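You operate a simulated robot arm through the tools that you are given. There is no shell and no other tool. Be economical: measure what you need, move in short steps, check, and stop when the job is done.

You run a simulated two-armed robot. Do the job below in one go: nothing can be reset, and whatever is moved stays where it is left.

## Task
Top up the orange box with the beads from the grey cup.
Fine: hold the box while you slide its tab over; spill none, put the cup back, stand the box back under bowl TWO. Set down upright: grey cup, orange box.
Where things are to end (x, y in the base frame): orange box within 50 mm of [680, 90].

The check looks at the end state, three seconds after you hand in, the way a careful person would. Anything else that was tipped, shoved, dropped, spilled or broken makes it a failure.

## Robot
Two 7-joint arms with two-finger parallel grippers on one trunk, on a base that drives. Base frame: it is fixed to the floor where the robot stands at the start and does not move with it; the origin is under the middle of the robot, x ahead of it, y to its left, z up. Units: mm, degrees, N and s.
The left shoulder is at the start at [20, 113, 1297], the right one opposite. With the tool pointing down near the work surface each hand reaches from about 180 to 600 mm from the robot's upright axis, wherever it stands, measured 20 degrees to its own side. Places, roughly: black button on the arch [600, -200, 1100]; black tab [500, 0, 1000]; blue blow knob [600, 600, 1100]; brass pull knob [200, 1400, 1100]; brown bench lever [800, 0, 1100]; green hose stub [250, 1500, 1250]; green knob over the ledge [400, 1300, 1300]; green lever on the tank [0, 1400, 900]; lever one [100, 1100, 1000]; lever three [200, 800, 900]; lever two [100, 900, 1000]; long grey lever [700, 400, 1200]; orange button between the bowls [800, 300, 1300]; orange hose stub [250, 1250, 1250]; red feed knob [600, 700, 1200]; red reel slider [800, -200, 1300]. Payload 1.57 kg a hand.
The tool frame of a hand sits at the grasp point between the pads (the TCP): z along the fingers, y along the line on which they close. The tips reach 30 mm beyond it. The gripper opens to 80 mm. The fingers are 17 mm wide and 12 mm thick; the gripper's body (40 by 82 mm) begins 80 mm behind the TCP.
Orientation is that of the tool frame in the base frame, as a unit quaternion [x, y, z, w]. With the fingers straight down and closing along the base's y, the tool's x points along the base's -x, its y along +y and its z along -z.

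## Interface
- The arms move only by the tool step_arm. It takes "left_rows", "right_rows" or both (then of equal length, played together; a hand with none holds still); each is a list of rows, each a list of 3 entries, a list of its own where there are three numbers: the shift along the tool's x, y, z in units of 40 mm (1.0 is 40 mm), then the turn, a rotation vector about the tool's x, y, z in units of 6 degrees (1.0 is 6 degrees), then the finger opening in cm, from 0 to 8. In form: [[[tx, ty, tz], [ax, ay, az], grip], ...]. A call has 1 to 8 rows; each row shifts and turns the commanded pose from where the row before left it, along the tool's axes as they then stand. A call with a number of a shift or a turn outside -1 to 1 is refused whole. A row lasts 0.2 s, in which the tool goes at most 50 mm and 8.6 degrees; a call with a longer step from one row to the next is refused whole, and so is a gripper value outside its range. Where a pose cannot be reached the arm comes as near as it can. A force on the tool above 40 N (or 10 N above the force at the start of the call, whichever is more), or a blocked arm, ends the call early, and 0.2 s more pass. Each finger travels about 45 mm/s and halts on what it meets, pressing with about 39 N; the grip force reading is that of the motor and also rises with nothing between the fingers. The clock runs only during rows and for 0.2 s after the last one: add rows that do not move to give the fingers time. It gives the time, the measured TCP pose, the force on the tool (base axes), the opening and the grip force at its end, in the units of the frame above (readings bear some noise), with the torque about the TCP (base axes, N m) and any sound that the robot's microphone picked up, and new pictures: "pictures" is both (left out), scene, wrist or none (wrist: the cameras of the hands that moved).
- Cameras (640 x 400 px; columns grow to the right, rows downward): "scene" is now at [96.5, 17, 1422]; the picture's right is [0.19, -0.98, 0.00], its down [-0.54, -0.10, -0.84] and it looks along [0.82, 0.16, -0.55] (base axes); focal length 241 px, centre (320, 200). "left" rides on the left gripper at [72, 7, -122] in its tool frame; the picture's right is [-0.09, 1.00, 0.00], its down [-0.84, -0.08, -0.54] and it looks along [-0.54, -0.05, 0.84] (tool axes); focal length 238 px, centre (320, 200). "right" rides on the right gripper at [72, -7, -122] in its tool frame; the picture's right is [0.09, 1.00, 0.00], its down [-0.84, 0.08, -0.54] and it looks along [-0.54, 0.05, 0.84] (tool axes); focal length 238 px, centre (320, 200). There is no depth. A picture from a camera that has moved, and an enlarged one, comes with that camera's place and axes in the base frame and with its lens.
- slide_trunk(by): slides the trunk up (or, below 0, down) by that many mm; the arms and the scene camera ride with it, the base frame stays. It gives what a move gives, with no picture.
- base_move(legs): drives the robot by 1 to 6 legs, each [ahead, left, turn to the left] in mm, mm and degrees, along the robot's own axes; the way and the turn of a leg run together, so that a leg with both is an arc; at most 1500 mm and 180 degrees a leg. The arms and the cameras ride along, it lands a little off, and it stops where it bumps. It gives what a move gives, and a new picture of the scene camera.
- head_to(pan, tilt): turns the head with the scene camera to pan (to the left, within 80 degrees either way) and tilt (down, from -29 to 69), counted from straight ahead of the robot. It gives what a move gives, and a new picture of the scene camera.
- inspect(camera, box): a new picture of the part [left, top, right, bottom] of that camera's present view, enlarged. No time passes.
- close_job(): hands the job in; it is judged then, once.

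Work in short steps. Places have to be worked out from the pictures, the camera data and where the tool is seen: move nearer, look again, correct. Check each grasp and each placing, and mend what went wrong. You have 120 turns and 260 pictures in all, those below and enlarged ones among them. Open the grippers and draw the arms clear of the work before you hand the job in, unless the task says otherwise; then end with one line.

The tools are called as a command line: name --argument value ..., lists and objects as JSON in quotes. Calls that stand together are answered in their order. step_arm: Moves the arms, as the interface text tells. Its arguments: {"type":"object","properties":{"left_rows":{"type":"array","items":{"type":"array"}},"right_rows":{"type":"array","items":{"type":"array"}},"pictures":{"type":"string","enum":["both","scene","wrist","none"]}},"required":[]} The other tools are called the same way: slide_trunk (by) slides the trunk up or down; base_move (legs) drives the base; head_to (pan, tilt) turns the head that bears the scene camera; inspect (camera, box) takes an enlarged picture of a part of a camera's view; close_job () hands the job in.

At the start:

```text
time_s: 0.0
left_ee_pos: [435.0, 329.5, 1257.4]
left_ee_rot: [0.0, 1.0, 0.001, 0.0]
left_force: [-0.2, 0.4, 0.1]
left_ft_torque: [-0.02, 0.04, -0.01]
left_width: 80.1
left_grasp_force: 0.0
right_ee_pos: [377.8, -131.5, 1278.7]
right_ee_rot: [0.0, 1.0, -0.001, -0.001]
right_force: [0.0, -0.9, 0.2]
right_ft_torque: [-0.02, 0.03, 0.0]
right_width: 79.9
right_grasp_force: 0.0
trunk travel left (down, up): [-350.0, 220.0]
robot x, y, heading: [1.7, -0.1, -0.0]
head pan, tilt: [11.0, 33.3]
```

scene: 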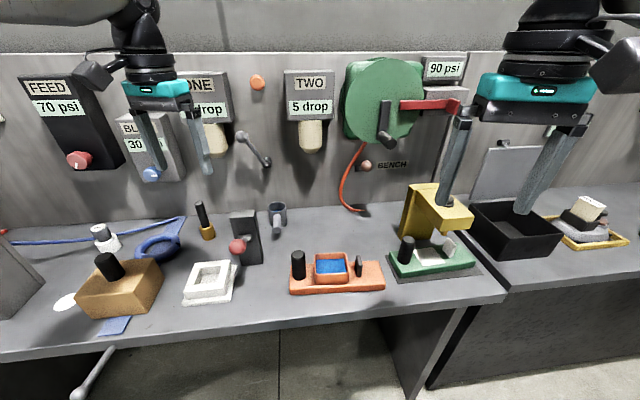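
right: 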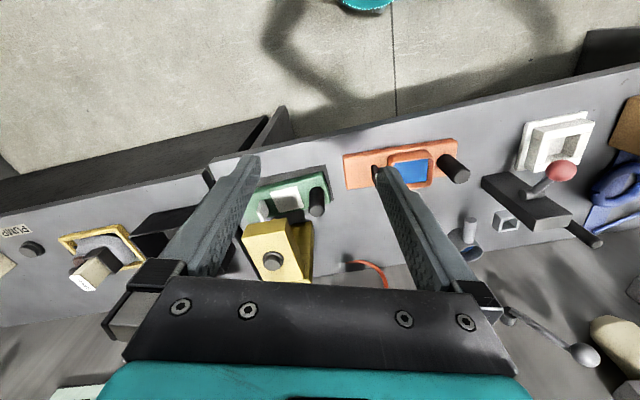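
left: 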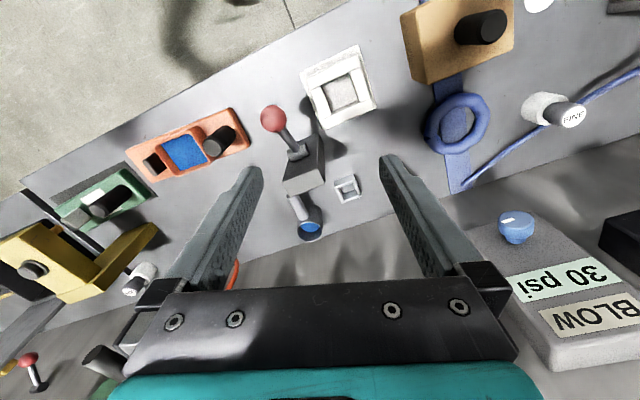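

I'll look closely at the orange object, the grey cup and the surroundings under bowl TWO.

inspect --camera "scene" --box '[180, 180, 400, 318]'

inspect --camera "left" --box '[110, 80, 390, 255]'

inspect --camera "right" --box '[320, 110, 600, 285]'

```text
2.90 times, centred on (290, 249) of scene
camera zoom: at [96.5, 17.0, 1422.0], right [0.19, -0.98, 0.0], down [-0.54, -0.1, -0.84], along [0.82, 0.16, -0.55], focal length 699 px, centre (407, 58)
```

zoom: 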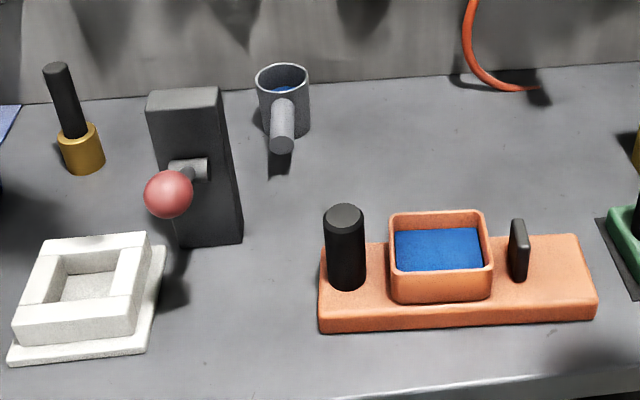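

```text
2.29 times, centred on (250, 168) of left
camera zoom: at [362.2, 335.7, 1378.4], right [0.09, 1.0, 0.0], down [0.84, -0.08, 0.54], along [0.54, -0.05, -0.84], focal length 545 px, centre (480, 274)
```

zoom: 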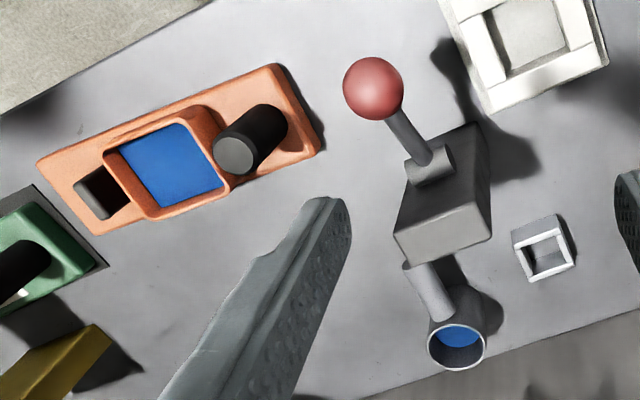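

```text
2.29 times, centred on (460, 198) of right
camera zoom: at [306.1, -138.2, 1402.2], right [-0.09, 1.0, 0.0], down [0.84, 0.08, 0.54], along [0.54, 0.05, -0.84], focal length 545 px, centre (0, 206)
```

zoom: 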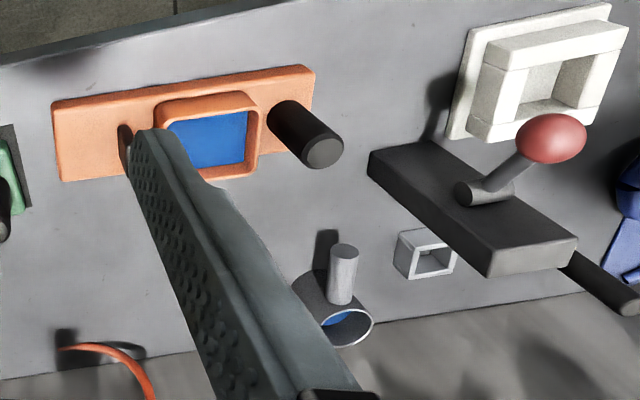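

The orange box is a plate with a hopper (blue inside), a black post and a black tab, with its hopper near [505, 69, 958]. The cup rim is near [710, 280, 960], which is beyond reach from here, so I drive a bit forward.

base_move --legs '[[120, 0, 0]]'

head_to --pan 10 --tilt 45

```text
time_s: 1.2
left_ee_pos: [555.6, 328.4, 1256.8]
left_ee_rot: [0.0, 1.0, 0.0, -0.001]
left_force: [0.1, 0.1, 0.1]
left_ft_torque: [-0.01, 0.01, 0.0]
left_width: 79.7
left_grasp_force: 0.2
right_ee_pos: [498.0, -131.7, 1277.9]
right_ee_rot: [0.0, 1.0, -0.001, -0.001]
right_force: [0.9, 0.2, 0.1]
right_ft_torque: [0.02, 0.03, 0.01]
right_width: 80.1
right_grasp_force: 0.1
trunk travel left (down, up): [-350.0, 220.0]
robot x, y, heading: [117.9, -0.2, -0.1]
head pan, tilt: [11.0, 33.3]
camera scene: at [217.6, 16.8, 1421.9], right [0.19, -0.98, 0.0], down [-0.54, -0.1, -0.84], along [0.82, 0.16, -0.55], focal length 241 px, centre (320, 200)
```

scene: 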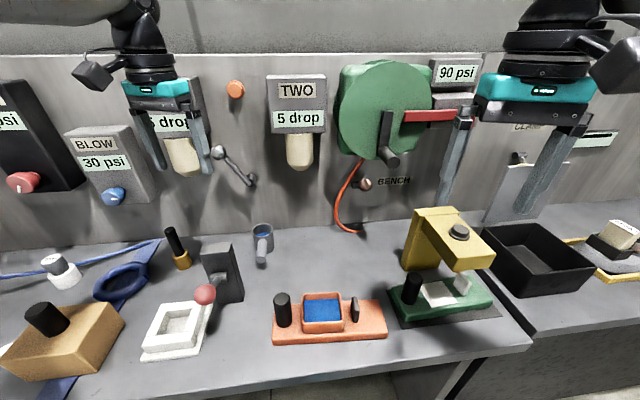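

```text
time_s: 2.0
left_ee_pos: [555.1, 329.0, 1257.0]
left_ee_rot: [0.001, 1.0, 0.0, 0.0]
left_force: [0.1, -0.5, -0.9]
left_ft_torque: [-0.01, -0.02, 0.0]
left_width: 80.2
left_grasp_force: 0.0
right_ee_pos: [497.1, -131.4, 1278.1]
right_ee_rot: [-0.001, 1.0, 0.0, 0.0]
right_force: [0.9, 0.1, 0.8]
right_ft_torque: [-0.03, -0.01, 0.0]
right_width: 80.2
right_grasp_force: 0.0
trunk travel left (down, up): [-350.0, 220.0]
robot x, y, heading: [121.0, -1.8, 0.0]
head pan, tilt: [10.0, 45.0]
camera scene: at [208.9, 14.0, 1404.6], right [0.17, -0.98, 0.0], down [-0.7, -0.12, -0.71], along [0.7, 0.12, -0.71], focal length 241 px, centre (320, 200)
```

scene: 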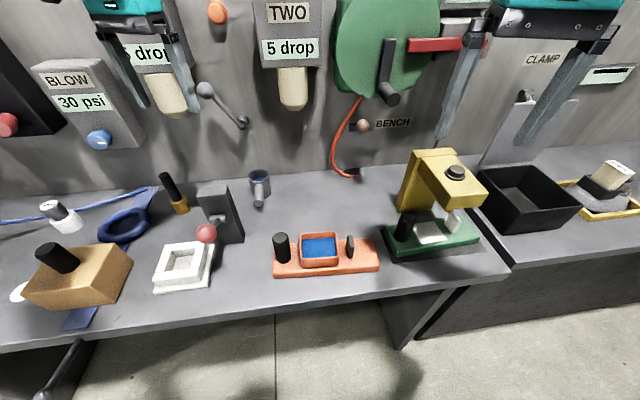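

Now a closer look at the box, tab and cup with the nearer view.

inspect --camera "scene" --box '[260, 215, 396, 300]'

inspect --camera "scene" --box '[190, 150, 318, 230]'

inspect --camera "left" --box '[0, 0, 640, 400]'

inspect --camera "right" --box '[240, 0, 640, 250]'

```text
4.71 times, centred on (328, 258) of scene
camera zoom: at [208.9, 14.0, 1404.6], right [0.17, -0.98, 0.0], down [-0.7, -0.12, -0.71], along [0.7, 0.12, -0.71], focal length 1135 px, centre (282, -71)
```

zoom: 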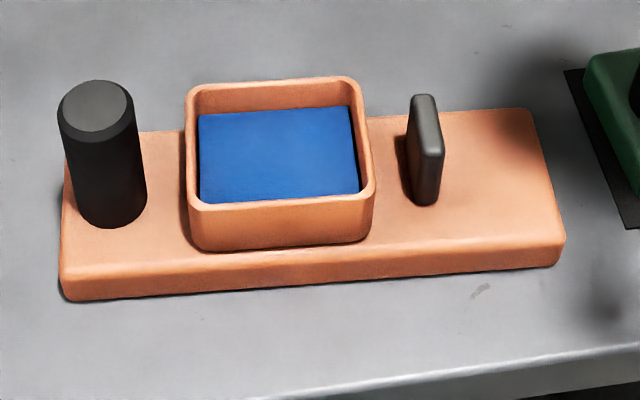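

```text
5.00 times, centred on (254, 190) of scene
camera zoom: at [208.9, 14.0, 1404.6], right [0.17, -0.98, 0.0], down [-0.7, -0.12, -0.71], along [0.7, 0.12, -0.71], focal length 1206 px, centre (650, 250)
```

zoom: 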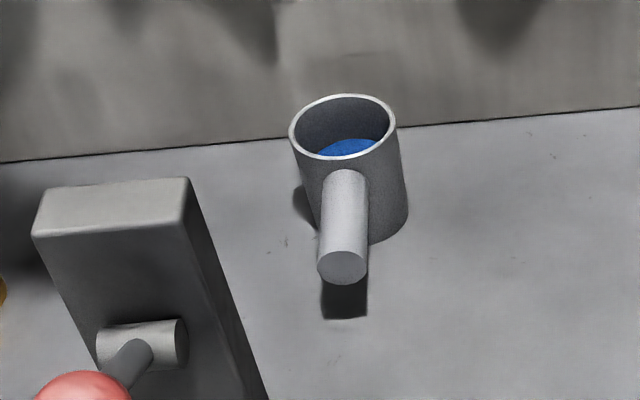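

```text
1.00 times, centred on (320, 200) of left (not enlarged: the box is as wide or as high as the picture)
camera zoom: at [482.1, 335.3, 1378.6], right [0.09, 1.0, 0.0], down [0.84, -0.08, 0.54], along [0.54, -0.05, -0.84], focal length 238 px, centre (320, 200)
```

zoom: 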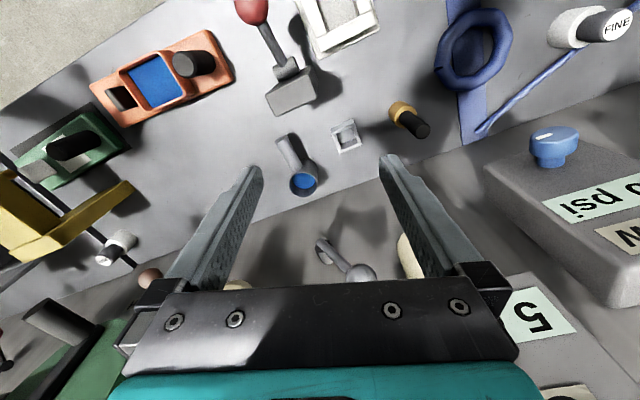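

```text
1.60 times, centred on (440, 125) of right
camera zoom: at [425.4, -138.5, 1402.4], right [-0.09, 1.0, 0.0], down [0.84, 0.08, 0.54], along [0.54, 0.05, -0.84], focal length 381 px, centre (128, 320)
```

zoom: 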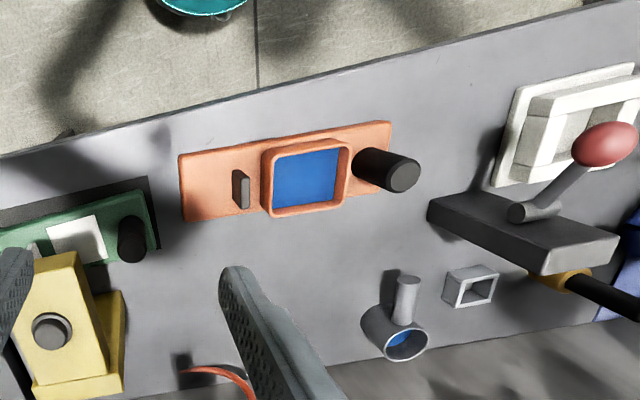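

The plate's long axis runs about along u = (0.24, −0.97), with the post near (484, 142), top ~1005. The hopper rim is ~958 and the tab is near (513, −4, 940). I bring the left hand above the post, aligned with the plate, and the right hand above the tab.

step_arm --left_rows '[[[0.296, -0.78, 0.55], [0, 0, 0], 6], [[0.296, -0.78, 0.55], [0, 0, 0], 6], [[0.296, -0.78, 0.55], [0, 0, 0], 6], [[0.296, -0.78, 0.55], [0, 0, 0], 6], [[0.296, -0.78, 0.55], [0, 0, 0], 6], [[0.296, -0.78, 0.55], [0, 0, -0.78], 6], [[0, 0, 0], [0, 0, -0.78], 6], [[0, 0, 0], [0, 0, -0.78], 6]]' --right_rows '[[[-0.06, 0.4, 0.7], [0, 0, 0], 6], [[-0.06, 0.4, 0.7], [0, 0, 0], 6], [[-0.06, 0.4, 0.7], [0, 0, 0], 6], [[-0.06, 0.4, 0.7], [0, 0, 0], 6], [[-0.06, 0.4, 0.7], [0, 0, 0], 6], [[-0.06, 0.4, 0.4], [0, 0, -0.78], 6], [[0, 0, 0], [0, 0, -0.78], 6], [[0, 0, 0], [0, 0, -0.78], 6]]'

```text
time_s: 3.8
left_ee_pos: [484.6, 142.8, 1125.1]
left_ee_rot: [-0.122, 0.993, 0.0, 0.0]
left_force: [-0.3, 0.0, 0.1]
left_ft_torque: [-0.01, -0.01, -0.01]
left_width: 59.9
left_grasp_force: 0.3
right_ee_pos: [512.0, -36.1, 1122.9]
right_ee_rot: [-0.123, 0.992, 0.0, 0.001]
right_force: [0.0, 0.2, 0.4]
right_ft_torque: [0.04, 0.0, 0.0]
right_width: 59.9
right_grasp_force: 0.1
trunk travel left (down, up): [-350.0, 220.0]
robot x, y, heading: [119.7, -0.2, -0.1]
head pan, tilt: [10.0, 45.0]
camera scene: at [209.3, 14.0, 1404.6], right [0.17, -0.98, 0.0], down [-0.7, -0.12, -0.71], along [0.7, 0.12, -0.71], focal length 241 px, centre (320, 200)
camera right: at [444.1, -60.1, 1246.2], right [-0.33, 0.94, 0.0], down [0.79, 0.28, 0.54], along [0.51, 0.18, -0.84], focal length 238 px, centre (320, 200)
camera left: at [411.8, 130.3, 1246.5], right [-0.15, 0.99, 0.0], down [0.83, 0.13, 0.54], along [0.54, 0.08, -0.84], focal length 238 px, centre (320, 200)
```

scene: 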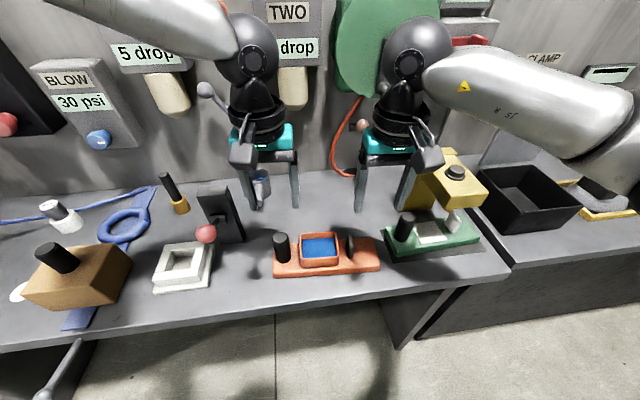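
right: 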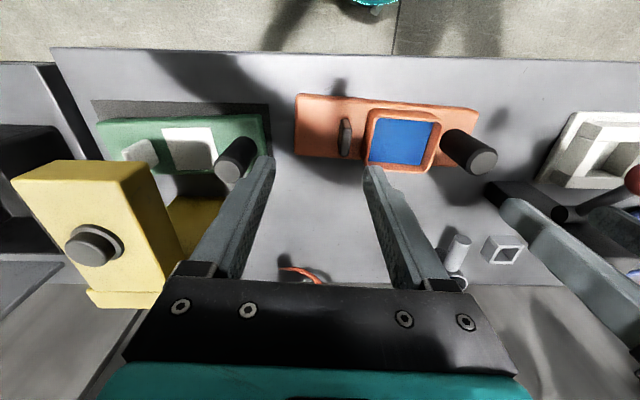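
left: 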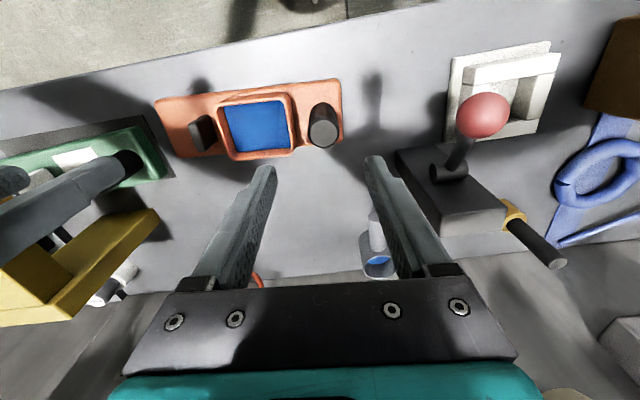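

The left camera agrees: post at about (482, 144) and plate yaw about 14°. I lower the left hand to straddle the post, keeping the tips just above the hopper rim.

step_arm --left_rows '[[[0.03, 0, 0.8], [0, 0, 0], 6], [[0.03, 0, 0.8], [0, 0, 0], 6], [[0, 0, 0.8], [0, 0, 0], 6], [[0, 0, 0.6], [0, 0, 0], 6]]'

```text
time_s: 4.8
left_ee_pos: [481.4, 141.2, 1005.4]
left_ee_rot: [-0.121, 0.993, -0.001, 0.001]
left_force: [0.7, -0.5, -0.4]
left_ft_torque: [-0.01, 0.02, -0.01]
left_width: 59.9
left_grasp_force: 0.1
right_ee_pos: [512.0, -36.1, 1123.1]
right_ee_rot: [-0.122, 0.993, 0.0, 0.0]
right_force: [0.3, 0.9, -0.9]
right_ft_torque: [-0.01, 0.01, -0.03]
right_width: 60.1
right_grasp_force: 0.1
trunk travel left (down, up): [-350.0, 220.0]
robot x, y, heading: [119.8, 1.4, -0.1]
head pan, tilt: [10.0, 45.0]
camera scene: at [209.2, 14.1, 1404.6], right [0.17, -0.98, 0.0], down [-0.7, -0.12, -0.71], along [0.7, 0.12, -0.71], focal length 241 px, centre (320, 200)
camera left: at [409.6, 130.0, 1126.1], right [-0.15, 0.99, 0.0], down [0.83, 0.13, 0.54], along [0.54, 0.08, -0.84], focal length 238 px, centre (320, 200)
```

scene: 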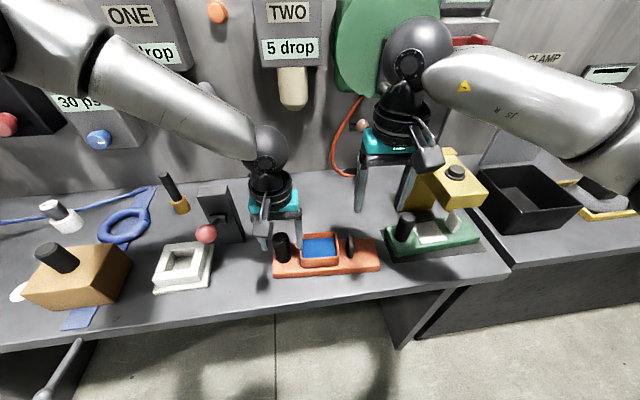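
left: 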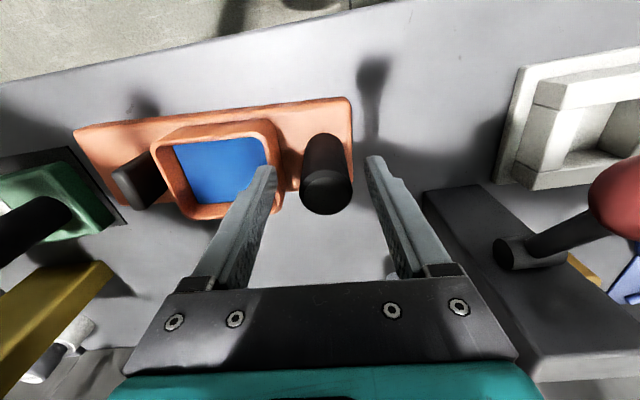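

The post is centred between the fingers. I lower 10 mm more and close on it.

step_arm --left_rows '[[[0, 0.07, 0.25], [0, 0, 0], 6], [[0, 0, 0], [0, 0, 0], 3], [[0, 0, 0], [0, 0, 0], 2], [[0, 0, 0], [0, 0, 0], 2], [[0, 0, 0], [0, 0, 0], 2]]'

inspect --camera "right" --box '[260, 70, 500, 220]'

```text
time_s: 6.0
left_ee_pos: [482.0, 141.3, 997.2]
left_ee_rot: [-0.121, 0.993, -0.002, 0.002]
left_force: [0.7, -5.6, 22.1]
left_ft_torque: [-0.87, -0.22, 0.09]
left_width: 46.4
left_grasp_force: 15.3
right_ee_pos: [511.6, -37.2, 1123.2]
right_ee_rot: [-0.122, 0.993, 0.001, 0.001]
right_force: [-0.4, -0.3, -0.2]
right_ft_torque: [0.0, 0.01, 0.01]
right_width: 60.0
right_grasp_force: 0.0
trunk travel left (down, up): [-350.0, 220.0]
robot x, y, heading: [119.8, 1.8, -0.2]
head pan, tilt: [10.0, 45.0]
camera scene: at [208.1, 12.8, 1404.8], right [0.17, -0.98, 0.0], down [-0.7, -0.12, -0.71], along [0.7, 0.12, -0.71], focal length 241 px, centre (320, 200)
camera left: at [408.8, 131.0, 1117.9], right [-0.15, 0.99, 0.0], down [0.83, 0.13, 0.55], along [0.54, 0.08, -0.84], focal length 238 px, centre (320, 200)
```

scene: 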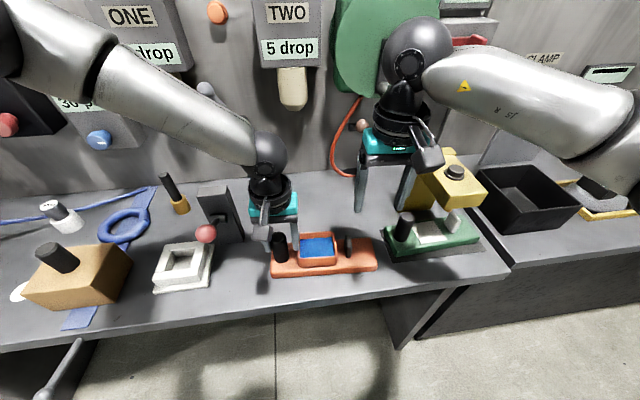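
left: 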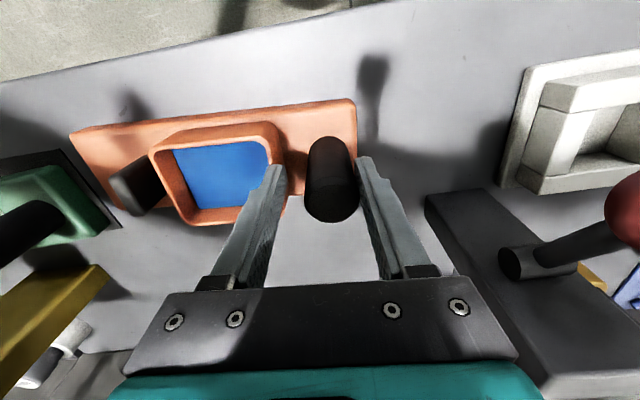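

```text
2.67 times, centred on (380, 145) of right
camera zoom: at [443.0, -61.2, 1246.7], right [-0.33, 0.94, 0.0], down [0.79, 0.28, 0.54], along [0.51, 0.18, -0.84], focal length 636 px, centre (160, 347)
```

zoom: 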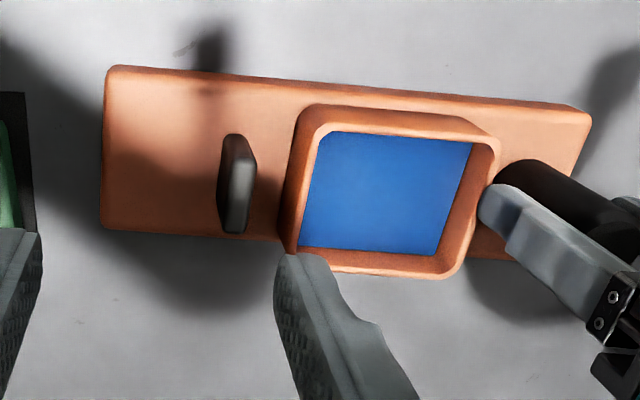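

The right finger caught on the hopper rim (22 N upward, stalled at 46 mm), so the rim is higher than I judged. I open slightly, raise 12 mm, then close again.

step_arm --left_rows '[[[0, 0, -0.1], [0, 0, 0], 5.2], [[0, 0, -0.25], [0, 0, 0], 5.2], [[0, 0, 0], [0, 0, 0], 3], [[0, 0, 0], [0, 0, 0], 2], [[0, 0, 0], [0, 0, 0], 2], [[0, 0, 0], [0, 0, 0], 2]]'

```text
time_s: 7.4
left_ee_pos: [481.5, 144.8, 1009.0]
left_ee_rot: [-0.122, 0.992, 0.0, 0.0]
left_force: [-0.3, 0.2, -0.3]
left_ft_torque: [0.23, 0.12, 0.0]
left_width: 32.8
left_grasp_force: 38.4
right_ee_pos: [513.3, -35.3, 1123.0]
right_ee_rot: [-0.122, 0.993, -0.001, 0.0]
right_force: [0.3, -0.5, -1.1]
right_ft_torque: [0.0, 0.0, -0.01]
right_width: 60.1
right_grasp_force: 0.1
trunk travel left (down, up): [-350.0, 220.0]
robot x, y, heading: [117.7, -4.2, -0.3]
head pan, tilt: [10.0, 45.0]
camera scene: at [209.2, 14.0, 1404.5], right [0.17, -0.98, 0.0], down [-0.7, -0.12, -0.71], along [0.7, 0.12, -0.71], focal length 241 px, centre (320, 200)
camera left: at [408.9, 133.0, 1130.2], right [-0.15, 0.99, 0.0], down [0.83, 0.13, 0.54], along [0.54, 0.08, -0.84], focal length 238 px, centre (320, 200)
```

scene: 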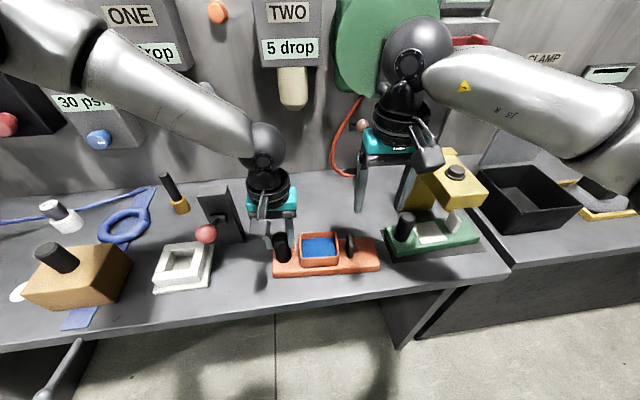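
left: 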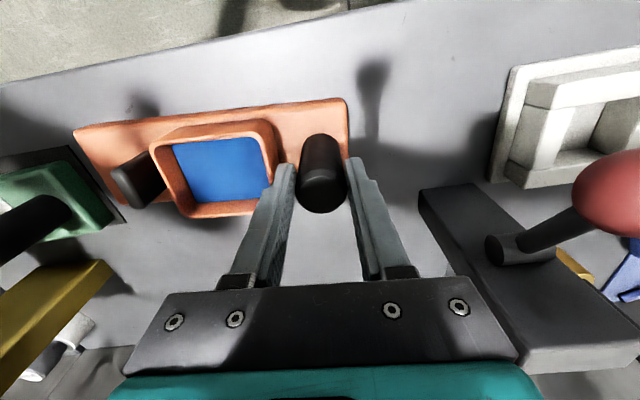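

The post is held (33 mm, 38 N). For the tab I'll grip its narrow edges with the right hand closing along v, so I rotate that hand by 90° first.

step_arm --right_rows '[[[0, 0, 0], [0, 0, -1], 7], [[0, 0, 0], [0, 0, -1], 7], [[0, 0, 0], [0, 0, -1], 7], [[0, 0, 0], [0, 0, -1], 7], [[0, 0, 0], [0, 0, -1], 7], [[0, 0, 0], [0, 0, -1], 7], [[0, 0, 0], [0, 0, -1], 7], [[0, 0, 0], [0, 0, -1], 7]]' --pictures "none"

step_arm --right_rows '[[[0, 0, 0], [0, 0, -1], 7], [[0, 0, 0], [0, 0, -1], 7], [[0, 0, 0], [0, 0, -1], 7], [[0, 0, 0], [0, 0, -1], 7], [[0, 0, 0], [0, 0, -1], 7], [[0, 0, 0], [0, 0, -1], 7], [[0, 0, 0], [0, 0, -1], 7], [[0, 0, 0], [0, 0, 0], 7]]'

```text
time_s: 9.2
left_ee_pos: [481.7, 144.0, 1009.6]
left_ee_rot: [-0.121, 0.993, 0.0, 0.0]
left_force: [0.4, 0.4, -0.4]
left_ft_torque: [0.24, 0.1, -0.01]
left_width: 32.9
left_grasp_force: 39.7
right_ee_pos: [513.0, -35.7, 1122.4]
right_ee_rot: [-0.516, 0.857, 0.0, 0.0]
right_force: [-1.5, 0.2, -0.2]
right_ft_torque: [0.01, 0.04, -0.01]
right_width: 70.1
right_grasp_force: 0.2
trunk travel left (down, up): [-350.0, 220.0]
robot x, y, heading: [120.1, 2.5, -0.0]
head pan, tilt: [10.0, 45.0]
```

```text
time_s: 11.0
left_ee_pos: [481.2, 143.8, 1008.8]
left_ee_rot: [-0.122, 0.993, 0.0, 0.0]
left_force: [-0.2, 0.2, 0.4]
left_ft_torque: [0.21, 0.06, 0.0]
left_width: 32.6
left_grasp_force: 39.0
right_ee_pos: [513.8, -34.8, 1122.9]
right_ee_rot: [-0.537, 0.844, 0.0, 0.0]
right_force: [-0.8, 0.4, -0.6]
right_ft_torque: [0.02, 0.0, 0.03]
right_width: 69.6
right_grasp_force: 0.1
right hand out of reach, approached as far as the arm can: row 1, 2, 3, 4, 5, 6, 7
trunk travel left (down, up): [-350.0, 220.0]
robot x, y, heading: [119.5, 2.0, -0.1]
head pan, tilt: [10.0, 45.0]
camera scene: at [209.2, 14.0, 1404.5], right [0.17, -0.98, 0.0], down [-0.7, -0.12, -0.71], along [0.7, 0.12, -0.71], focal length 241 px, centre (320, 200)
camera right: at [488.0, -104.2, 1246.3], right [-0.94, 0.34, 0.0], down [0.28, 0.79, 0.54], along [0.18, 0.51, -0.84], focal length 238 px, centre (320, 200)
```

scene: 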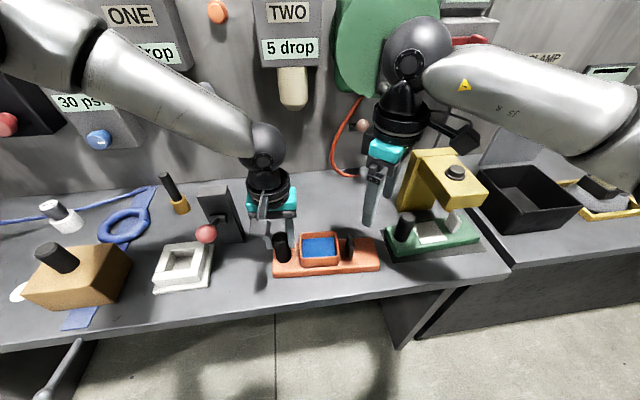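
right: 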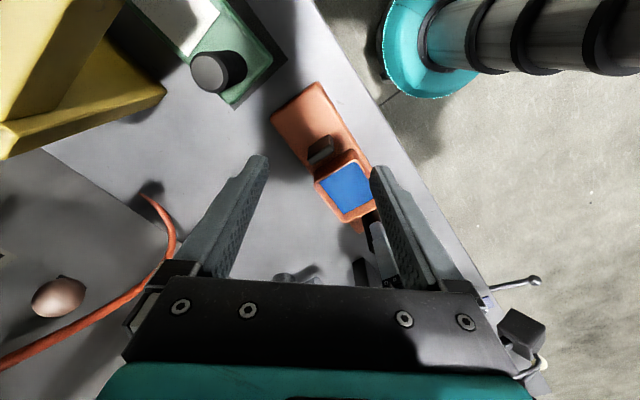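

The right wrist hits its limit at 65° yaw, so I turn it the other way (to −76°), which puts its camera on the left. I'll raise it a little while turning, for clearance.

step_arm --right_rows '[[[0, 0, -0.2], [0, 0, 1], 7], [[0, 0, -0.2], [0, 0, 1], 7], [[0, 0, -0.2], [0, 0, 1], 7], [[0, 0, -0.2], [0, 0, 1], 7], [[0, 0, -0.2], [0, 0, 1], 7], [[0, 0, 0], [0, 0, 1], 7], [[0, 0, 0], [0, 0, 1], 7], [[0, 0, 0], [0, 0, 1], 7]]' --pictures "none"

```text
time_s: 12.8
left_ee_pos: [481.4, 144.4, 1008.9]
left_ee_rot: [-0.121, 0.993, 0.001, 0.0]
left_force: [-0.2, 0.2, 0.7]
left_ft_torque: [0.2, 0.05, 0.01]
left_width: 32.7
left_grasp_force: 38.6
right_ee_pos: [512.4, -35.9, 1163.1]
right_ee_rot: [-0.147, 0.989, -0.001, 0.0]
right_force: [0.0, 0.1, 0.3]
right_ft_torque: [-0.01, -0.01, -0.03]
right_width: 70.0
right_grasp_force: 0.1
trunk travel left (down, up): [-350.0, 220.0]
robot x, y, heading: [120.0, 0.6, 0.1]
head pan, tilt: [10.0, 45.0]
```

Yaw is now 17°. I continue to −76°.

step_arm --right_rows '[[[0, 0, 0], [0, 0, 1], 7], [[0, 0, 0], [0, 0, 1], 7], [[0, 0, 0], [0, 0, 1], 7], [[0, 0, 0], [0, 0, 1], 7], [[0, 0, 0], [0, 0, 1], 7], [[0, 0, 0], [0, 0, 1], 7], [[0, 0, 0], [0, 0, 1], 7], [[0, 0, 0], [0, 0, 1], 7]]' --pictures "none"

step_arm --right_rows '[[[0, 0, 0], [0, 0, 1], 7], [[0, 0, 0], [0, 0, 1], 7], [[0, 0, 0], [0, 0, 1], 7], [[0, 0, 0], [0, 0, 1], 7], [[0, 0, 0], [0, 0, 1], 7], [[0, 0, 0], [0, 0, 1], 7], [[0, 0, 0], [0, 0, 1], 7], [[0, 0, 0], [0, 0, 0.5], 7]]'

```text
time_s: 14.6
left_ee_pos: [481.0, 144.4, 1008.6]
left_ee_rot: [-0.121, 0.993, 0.001, -0.001]
left_force: [0.1, 0.0, 0.0]
left_ft_torque: [0.21, 0.08, 0.0]
left_width: 32.8
left_grasp_force: 39.3
right_ee_pos: [513.2, -36.3, 1162.0]
right_ee_rot: [0.268, 0.963, 0.0, 0.001]
right_force: [-0.2, -0.1, -0.7]
right_ft_torque: [-0.01, 0.03, -0.04]
right_width: 69.9
right_grasp_force: 0.0
trunk travel left (down, up): [-350.0, 220.0]
robot x, y, heading: [117.5, 0.6, 0.0]
head pan, tilt: [10.0, 45.0]
```

```text
time_s: 16.4
left_ee_pos: [481.2, 144.4, 1010.0]
left_ee_rot: [-0.12, 0.993, 0.0, 0.0]
left_force: [-0.4, -0.1, 0.4]
left_ft_torque: [0.21, 0.08, 0.01]
left_width: 32.7
left_grasp_force: 39.2
right_ee_pos: [513.0, -35.7, 1163.0]
right_ee_rot: [0.616, 0.787, 0.0, 0.0]
right_force: [-1.1, 0.4, -0.1]
right_ft_torque: [-0.02, 0.01, 0.0]
right_width: 70.0
right_grasp_force: 0.0
trunk travel left (down, up): [-350.0, 220.0]
robot x, y, heading: [117.4, 4.0, -0.1]
head pan, tilt: [10.0, 45.0]
camera scene: at [209.2, 14.0, 1404.5], right [0.17, -0.98, 0.0], down [-0.7, -0.12, -0.71], along [0.7, 0.12, -0.71], focal length 241 px, centre (320, 200)
camera right: at [488.5, 32.2, 1286.4], right [0.94, 0.33, 0.0], down [0.28, -0.79, 0.54], along [0.18, -0.51, -0.84], focal length 238 px, centre (320, 200)
```

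scene: 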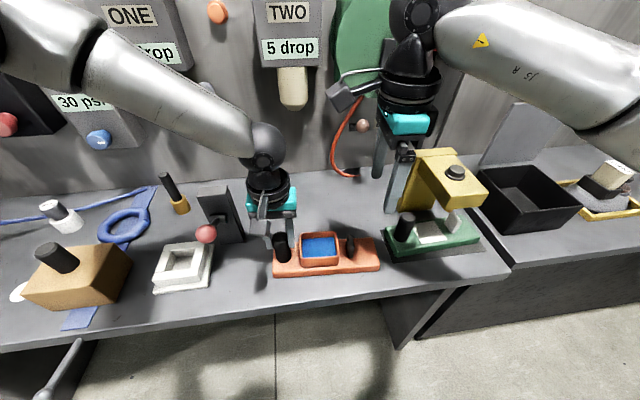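
right: 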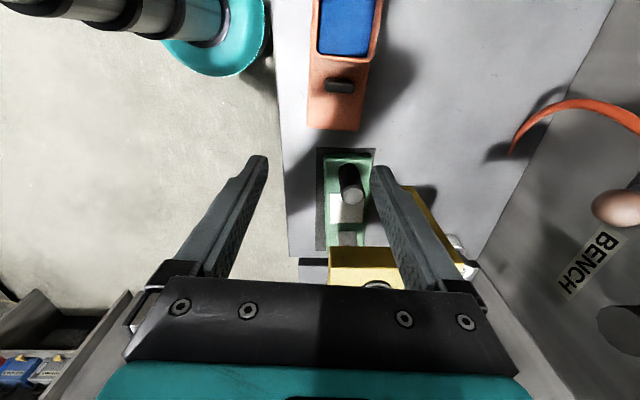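

The right camera puts the tab near (528, 1, 950). I lean the right hand 20° so its body and camera stay away from the left hand, and come to just above the tab.

step_arm --right_rows '[[[0, 0, 0], [0, 0.83, 0], 7], [[0, 0, 0], [0, 0.83, 0], 7], [[0, 0, 0], [0, 0.83, 0], 7], [[0, 0, 0], [0, 0.84, 0], 7], [[-0.172, 0.147, 0.955], [0, 0, 0], 7], [[-0.172, 0.147, 0.955], [0, 0, 0], 7], [[-0.172, 0.147, 0.955], [0, 0, 0], 7], [[-0.172, 0.147, 0.955], [0, 0, 0], 7]]'

```text
time_s: 18.2
left_ee_pos: [481.4, 145.0, 1010.0]
left_ee_rot: [-0.121, 0.993, -0.001, 0.0]
left_force: [-0.3, -0.3, 0.5]
left_ft_torque: [0.19, 0.09, -0.03]
left_width: 32.7
left_grasp_force: 38.9
right_ee_pos: [530.5, -5.1, 1011.1]
right_ee_rot: [0.607, 0.775, 0.107, -0.137]
right_force: [-0.8, 0.4, 0.8]
right_ft_torque: [0.01, 0.03, 0.01]
right_width: 70.1
right_grasp_force: 0.0
trunk travel left (down, up): [-350.0, 220.0]
robot x, y, heading: [120.3, 0.9, 0.1]
head pan, tilt: [10.0, 45.0]
camera scene: at [209.4, 14.2, 1404.5], right [0.17, -0.98, 0.0], down [-0.7, -0.12, -0.71], along [0.7, 0.12, -0.71], focal length 241 px, centre (320, 200)
camera right: at [517.1, 18.4, 1150.4], right [0.95, 0.33, 0.03], down [0.31, -0.92, 0.22], along [0.1, -0.2, -0.97], focal length 238 px, centre (320, 200)
```

scene: 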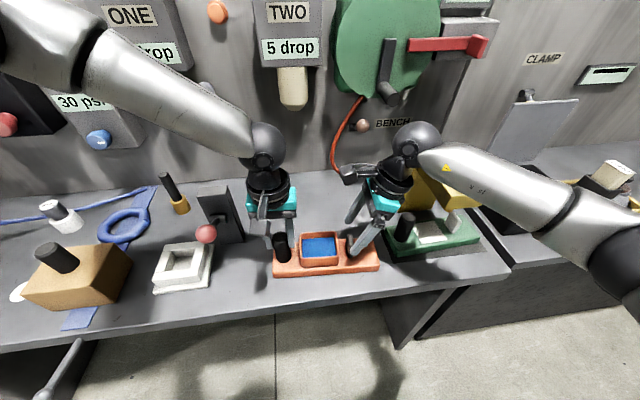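
right: 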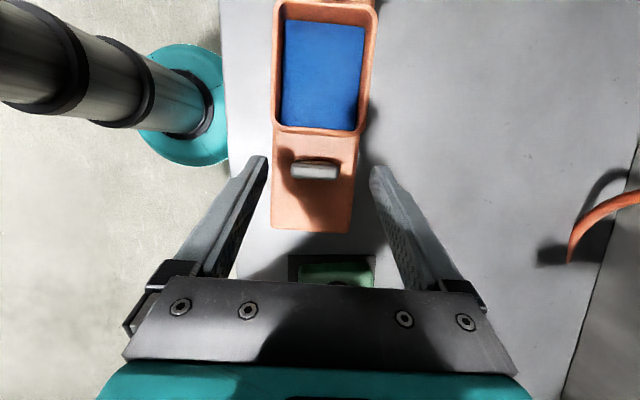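

The tab sits between the fingers. I lower straight down 45 mm.

step_arm --right_rows '[[[-0.19, -0.03, 0.52], [0, 0, 0], 7], [[-0.19, 0, 0.52], [0, 0, 0], 7], [[0, 0, 0], [0, 0, 0], 7]]'

```text
time_s: 19.0
left_ee_pos: [480.9, 145.3, 1009.3]
left_ee_rot: [-0.122, 0.992, 0.0, 0.0]
left_force: [-0.5, 1.3, -0.2]
left_ft_torque: [0.19, 0.08, -0.06]
left_width: 32.6
left_grasp_force: 38.9
right_ee_pos: [528.3, -5.5, 965.2]
right_ee_rot: [0.606, 0.776, 0.107, -0.137]
right_force: [-0.2, -0.1, -0.1]
right_ft_torque: [-0.05, 0.0, -0.01]
right_width: 70.0
right_grasp_force: 0.0
trunk travel left (down, up): [-350.0, 220.0]
robot x, y, heading: [121.3, -2.8, 0.1]
head pan, tilt: [10.0, 45.0]
camera scene: at [209.2, 14.0, 1404.6], right [0.17, -0.98, 0.0], down [-0.7, -0.12, -0.71], along [0.7, 0.12, -0.71], focal length 241 px, centre (320, 200)
camera right: at [515.3, 17.9, 1105.8], right [0.95, 0.32, 0.03], down [0.31, -0.92, 0.22], along [0.1, -0.2, -0.97], focal length 238 px, centre (320, 200)
```

scene: 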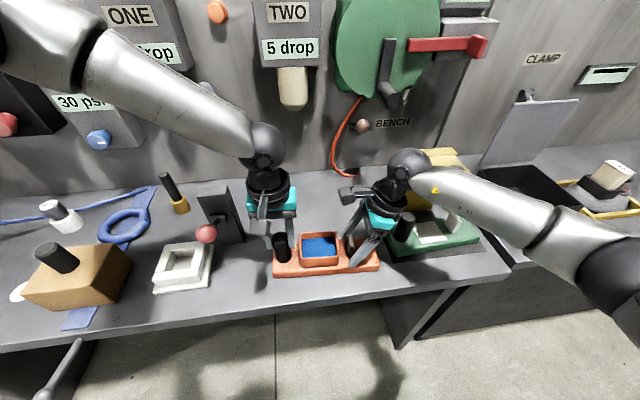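
right: 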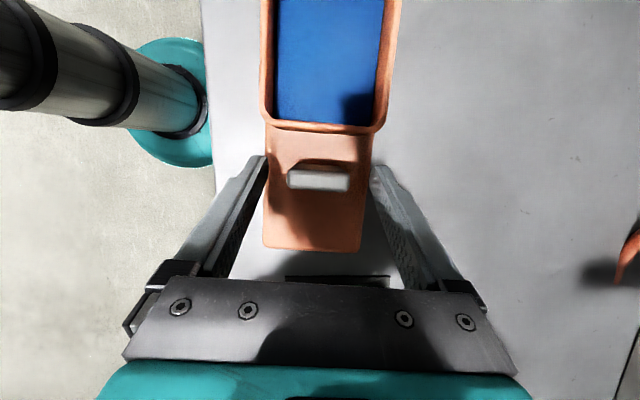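

Fingers straddle the tab; I close on it.

step_arm --right_rows '[[[0, 0, 0], [0, 0, 0], 4.5], [[0, 0, 0], [0, 0, 0], 3], [[0, 0, 0], [0, 0, 0], 2.5], [[0, 0, 0], [0, 0, 0], 2.5], [[0, 0, 0], [0, 0, 0], 2.5]]' --pictures "wrist"

```text
time_s: 20.2
left_ee_pos: [480.5, 144.9, 1009.2]
left_ee_rot: [-0.122, 0.993, 0.0, 0.001]
left_force: [4.4, 1.0, -2.0]
left_ft_torque: [0.36, 0.24, 0.37]
left_width: 32.9
left_grasp_force: 39.7
right_ee_pos: [528.4, -4.3, 965.8]
right_ee_rot: [0.606, 0.777, 0.106, -0.137]
right_force: [-4.0, -2.0, 1.4]
right_ft_torque: [0.08, -0.29, 0.34]
right_width: 35.1
right_grasp_force: 39.1
trunk travel left (down, up): [-350.0, 220.0]
robot x, y, heading: [117.2, -0.5, -0.2]
head pan, tilt: [10.0, 45.0]
camera right: at [514.9, 18.1, 1106.1], right [0.94, 0.33, 0.03], down [0.31, -0.92, 0.22], along [0.1, -0.2, -0.97], focal length 238 px, centre (320, 200)
```

right: 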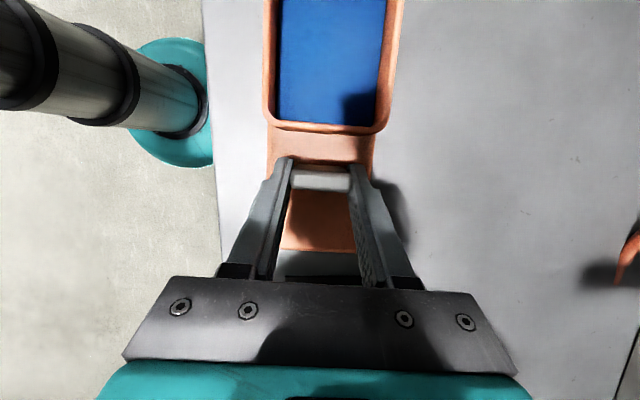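

Tab gripped at 35 mm. I slide it 20 mm away from the hopper (along +u) and watch the blue surface.

step_arm --right_rows '[[[-0.235, 0, -0.0855], [0, 0, 0], 2.5], [[-0.235, 0, -0.0855], [0, 0, 0], 2.5], [[0, 0, 0], [0, 0, 0], 2.5]]'

```text
time_s: 21.0
left_ee_pos: [479.2, 144.7, 1010.3]
left_ee_rot: [-0.121, 0.993, 0.0, 0.0]
left_force: [4.8, -3.0, -0.3]
left_ft_torque: [-0.17, 0.34, 0.03]
left_width: 32.8
left_grasp_force: 39.1
right_ee_pos: [533.2, -23.9, 965.2]
right_ee_rot: [0.606, 0.776, 0.107, -0.137]
right_force: [-3.2, 2.8, -0.1]
right_ft_torque: [0.02, -0.47, 0.46]
right_width: 35.3
right_grasp_force: 39.0
trunk travel left (down, up): [-350.0, 220.0]
robot x, y, heading: [117.2, -0.5, -0.2]
head pan, tilt: [10.0, 45.0]
camera scene: at [209.2, 14.1, 1404.5], right [0.17, -0.98, 0.0], down [-0.7, -0.12, -0.71], along [0.7, 0.12, -0.71], focal length 241 px, centre (320, 200)
camera right: at [520.2, -0.9, 1106.2], right [0.94, 0.33, 0.03], down [0.31, -0.92, 0.22], along [0.1, -0.2, -0.97], focal length 238 px, centre (320, 200)
```

scene: 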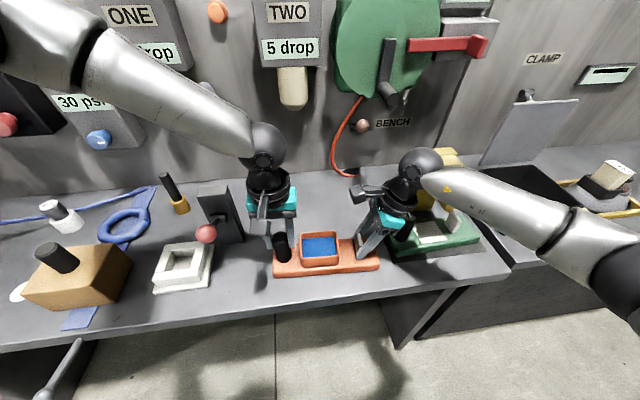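
right: 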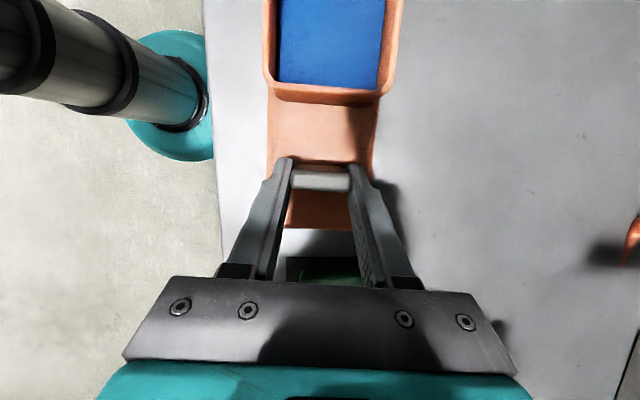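

It slid 20 mm with only ~3 N. I inspect the blue surface for change.

inspect --camera "scene" --box '[260, 215, 396, 300]'

inspect --camera "right" --box '[230, 0, 430, 125]'

```text
4.71 times, centred on (328, 258) of scene
camera zoom: at [209.2, 14.1, 1404.5], right [0.17, -0.98, 0.0], down [-0.7, -0.12, -0.71], along [0.7, 0.12, -0.71], focal length 1135 px, centre (282, -71)
```

zoom: 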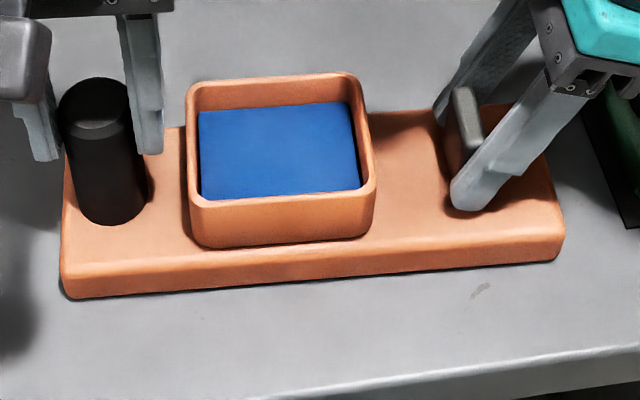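

```text
3.20 times, centred on (330, 62) of right
camera zoom: at [520.2, -0.9, 1106.2], right [0.94, 0.33, 0.03], down [0.31, -0.92, 0.22], along [0.1, -0.2, -0.97], focal length 763 px, centre (288, 640)
```

zoom: 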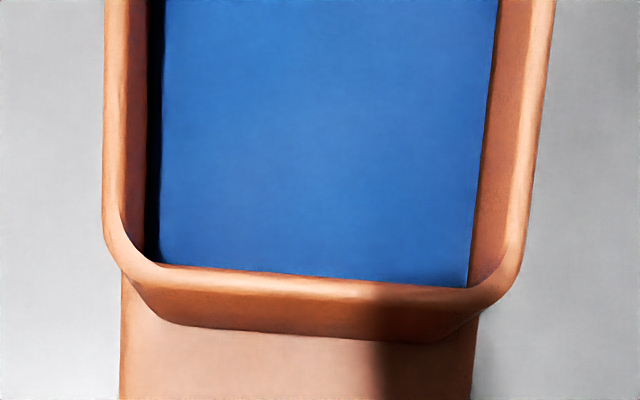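

The blue fill hasn't changed yet. I continue sliding the tab in small steps until it stops.

step_arm --right_rows '[[[-0.235, 0, -0.0855], [0, 0, 0], 2.5], [[-0.235, 0, -0.0855], [0, 0, 0], 2.5], [[0, 0, 0], [0, 0, 0], 2.5]]' --pictures "wrist"

inspect --camera "scene" --box '[260, 215, 396, 300]'

```text
time_s: 21.8
left_ee_pos: [481.1, 144.3, 1009.0]
left_ee_rot: [-0.122, 0.993, 0.001, 0.0]
left_force: [0.6, -3.4, -0.7]
left_ft_torque: [-0.33, 0.09, -0.12]
left_width: 32.7
left_grasp_force: 39.0
right_ee_pos: [538.0, -43.7, 965.6]
right_ee_rot: [0.607, 0.775, 0.107, -0.137]
right_force: [-1.2, 2.7, 0.1]
right_ft_torque: [0.11, -0.11, 0.11]
right_width: 35.2
right_grasp_force: 39.1
trunk travel left (down, up): [-350.0, 220.0]
robot x, y, heading: [121.9, 1.9, -0.2]
head pan, tilt: [10.0, 45.0]
camera right: at [525.1, -20.8, 1106.0], right [0.95, 0.32, 0.03], down [0.31, -0.92, 0.22], along [0.1, -0.2, -0.97], focal length 238 px, centre (320, 200)
```

right: 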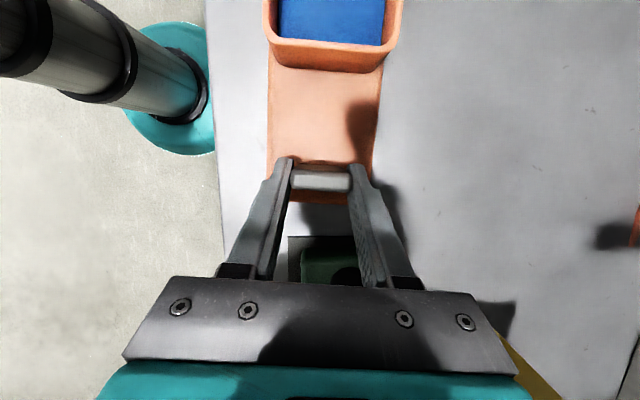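

```text
4.71 times, centred on (328, 258) of scene
camera zoom: at [209.2, 14.1, 1404.5], right [0.17, -0.98, 0.0], down [-0.7, -0.12, -0.71], along [0.7, 0.12, -0.71], focal length 1135 px, centre (282, -71)
```

zoom: 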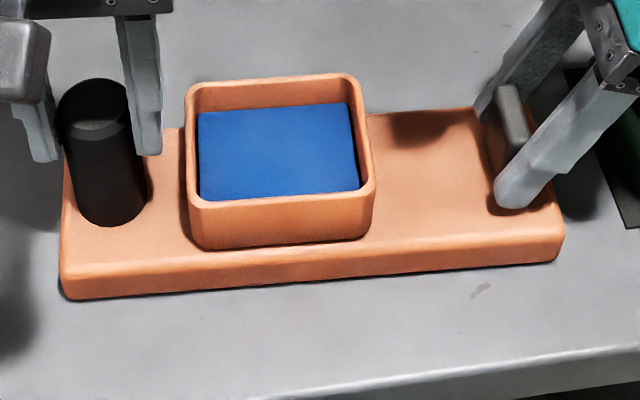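

No stop yet at 40 mm, with about 14 mm of plate left. I continue another 10 mm gently.

step_arm --right_rows '[[[-0.118, 0, -0.043], [0, 0, 0], 2.5], [[-0.118, 0, -0.043], [0, 0, 0], 2.5], [[0, 0, 0], [0, 0, 0], 2.5]]' --pictures "none"

inspect --camera "scene" --box '[260, 215, 396, 300]'

```text
time_s: 22.6
left_ee_pos: [482.1, 141.8, 1010.4]
left_ee_rot: [-0.12, 0.993, -0.004, 0.001]
left_force: [6.1, -22.7, -3.5]
left_ft_torque: [-0.06, 0.31, -0.37]
left_width: 33.2
left_grasp_force: 39.4
right_ee_pos: [539.9, -50.3, 966.4]
right_ee_rot: [0.603, 0.777, 0.11, -0.14]
right_force: [-5.8, 23.5, 3.6]
right_ft_torque: [0.02, -0.27, 0.16]
right_width: 35.2
right_grasp_force: 38.8
trunk travel left (down, up): [-350.0, 220.0]
robot x, y, heading: [119.1, -1.0, -0.1]
head pan, tilt: [10.0, 45.0]
```

```text
4.71 times, centred on (328, 258) of scene
camera zoom: at [209.2, 14.0, 1404.5], right [0.17, -0.98, 0.0], down [-0.7, -0.12, -0.71], along [0.7, 0.12, -0.71], focal length 1135 px, centre (282, -71)
```

zoom: 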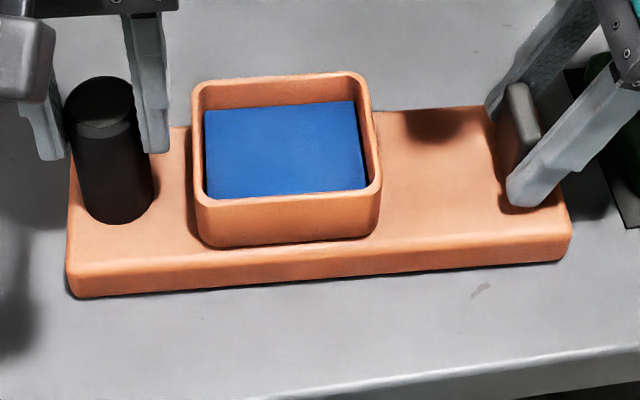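

The tab is at its end stop (23 N, about 46 mm of travel). I ease the tension, open the right fingers and lift straight off.

step_arm --right_rows '[[[0.07, 0, 0.02], [0, 0, 0], 2.5], [[0, 0, 0], [0, 0, 0], 5], [[0, 0, 0], [0, 0, 0], 6.5], [[0.17, 0, -0.47], [0, 0, 0], 6.5], [[0.17, 0, -0.47], [0, 0, 0], 6.5], [[0.3, 0, -0.85], [0, 0, 0], 6.5], [[0.3, 0, -0.85], [0, 0, 0], 6.5]]' --pictures "wrist"

inspect --camera "scene" --box '[260, 215, 396, 300]'

```text
time_s: 24.2
left_ee_pos: [481.3, 144.7, 1010.4]
left_ee_rot: [-0.122, 0.993, 0.0, 0.0]
left_force: [0.1, -0.3, 0.6]
left_ft_torque: [0.2, 0.09, -0.01]
left_width: 32.8
left_grasp_force: 39.0
right_ee_pos: [539.5, -51.0, 1078.5]
right_ee_rot: [0.606, 0.776, 0.107, -0.137]
right_force: [0.4, 0.0, -0.2]
right_ft_torque: [0.01, 0.01, -0.02]
right_width: 65.1
right_grasp_force: 0.0
trunk travel left (down, up): [-350.0, 220.0]
robot x, y, heading: [117.8, 0.8, -0.3]
head pan, tilt: [10.0, 45.0]
camera right: at [526.4, -28.9, 1219.0], right [0.95, 0.32, 0.03], down [0.31, -0.92, 0.22], along [0.1, -0.2, -0.97], focal length 238 px, centre (320, 200)
```

right: 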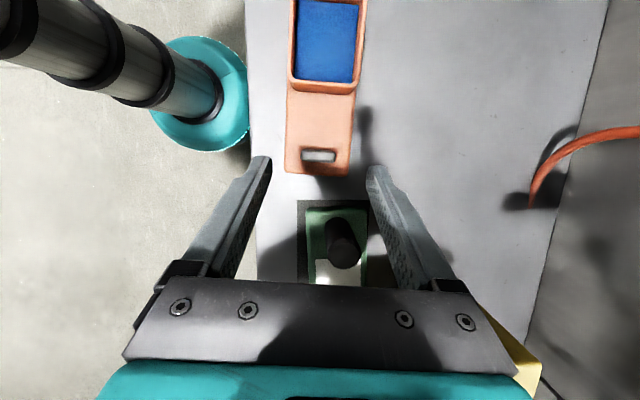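

```text
4.71 times, centred on (328, 258) of scene
camera zoom: at [209.1, 14.1, 1404.6], right [0.17, -0.98, 0.0], down [-0.7, -0.12, -0.71], along [0.7, 0.12, -0.71], focal length 1135 px, centre (282, -71)
```

zoom: 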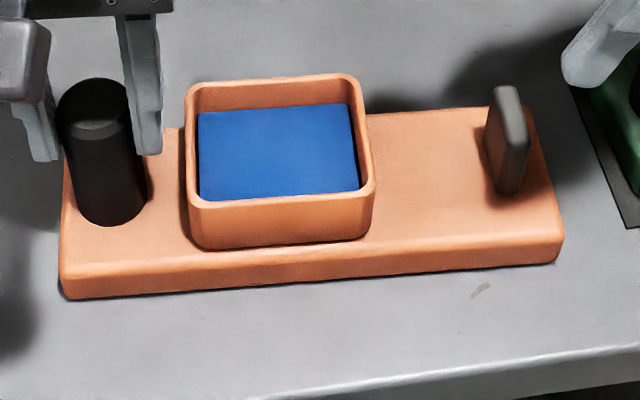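

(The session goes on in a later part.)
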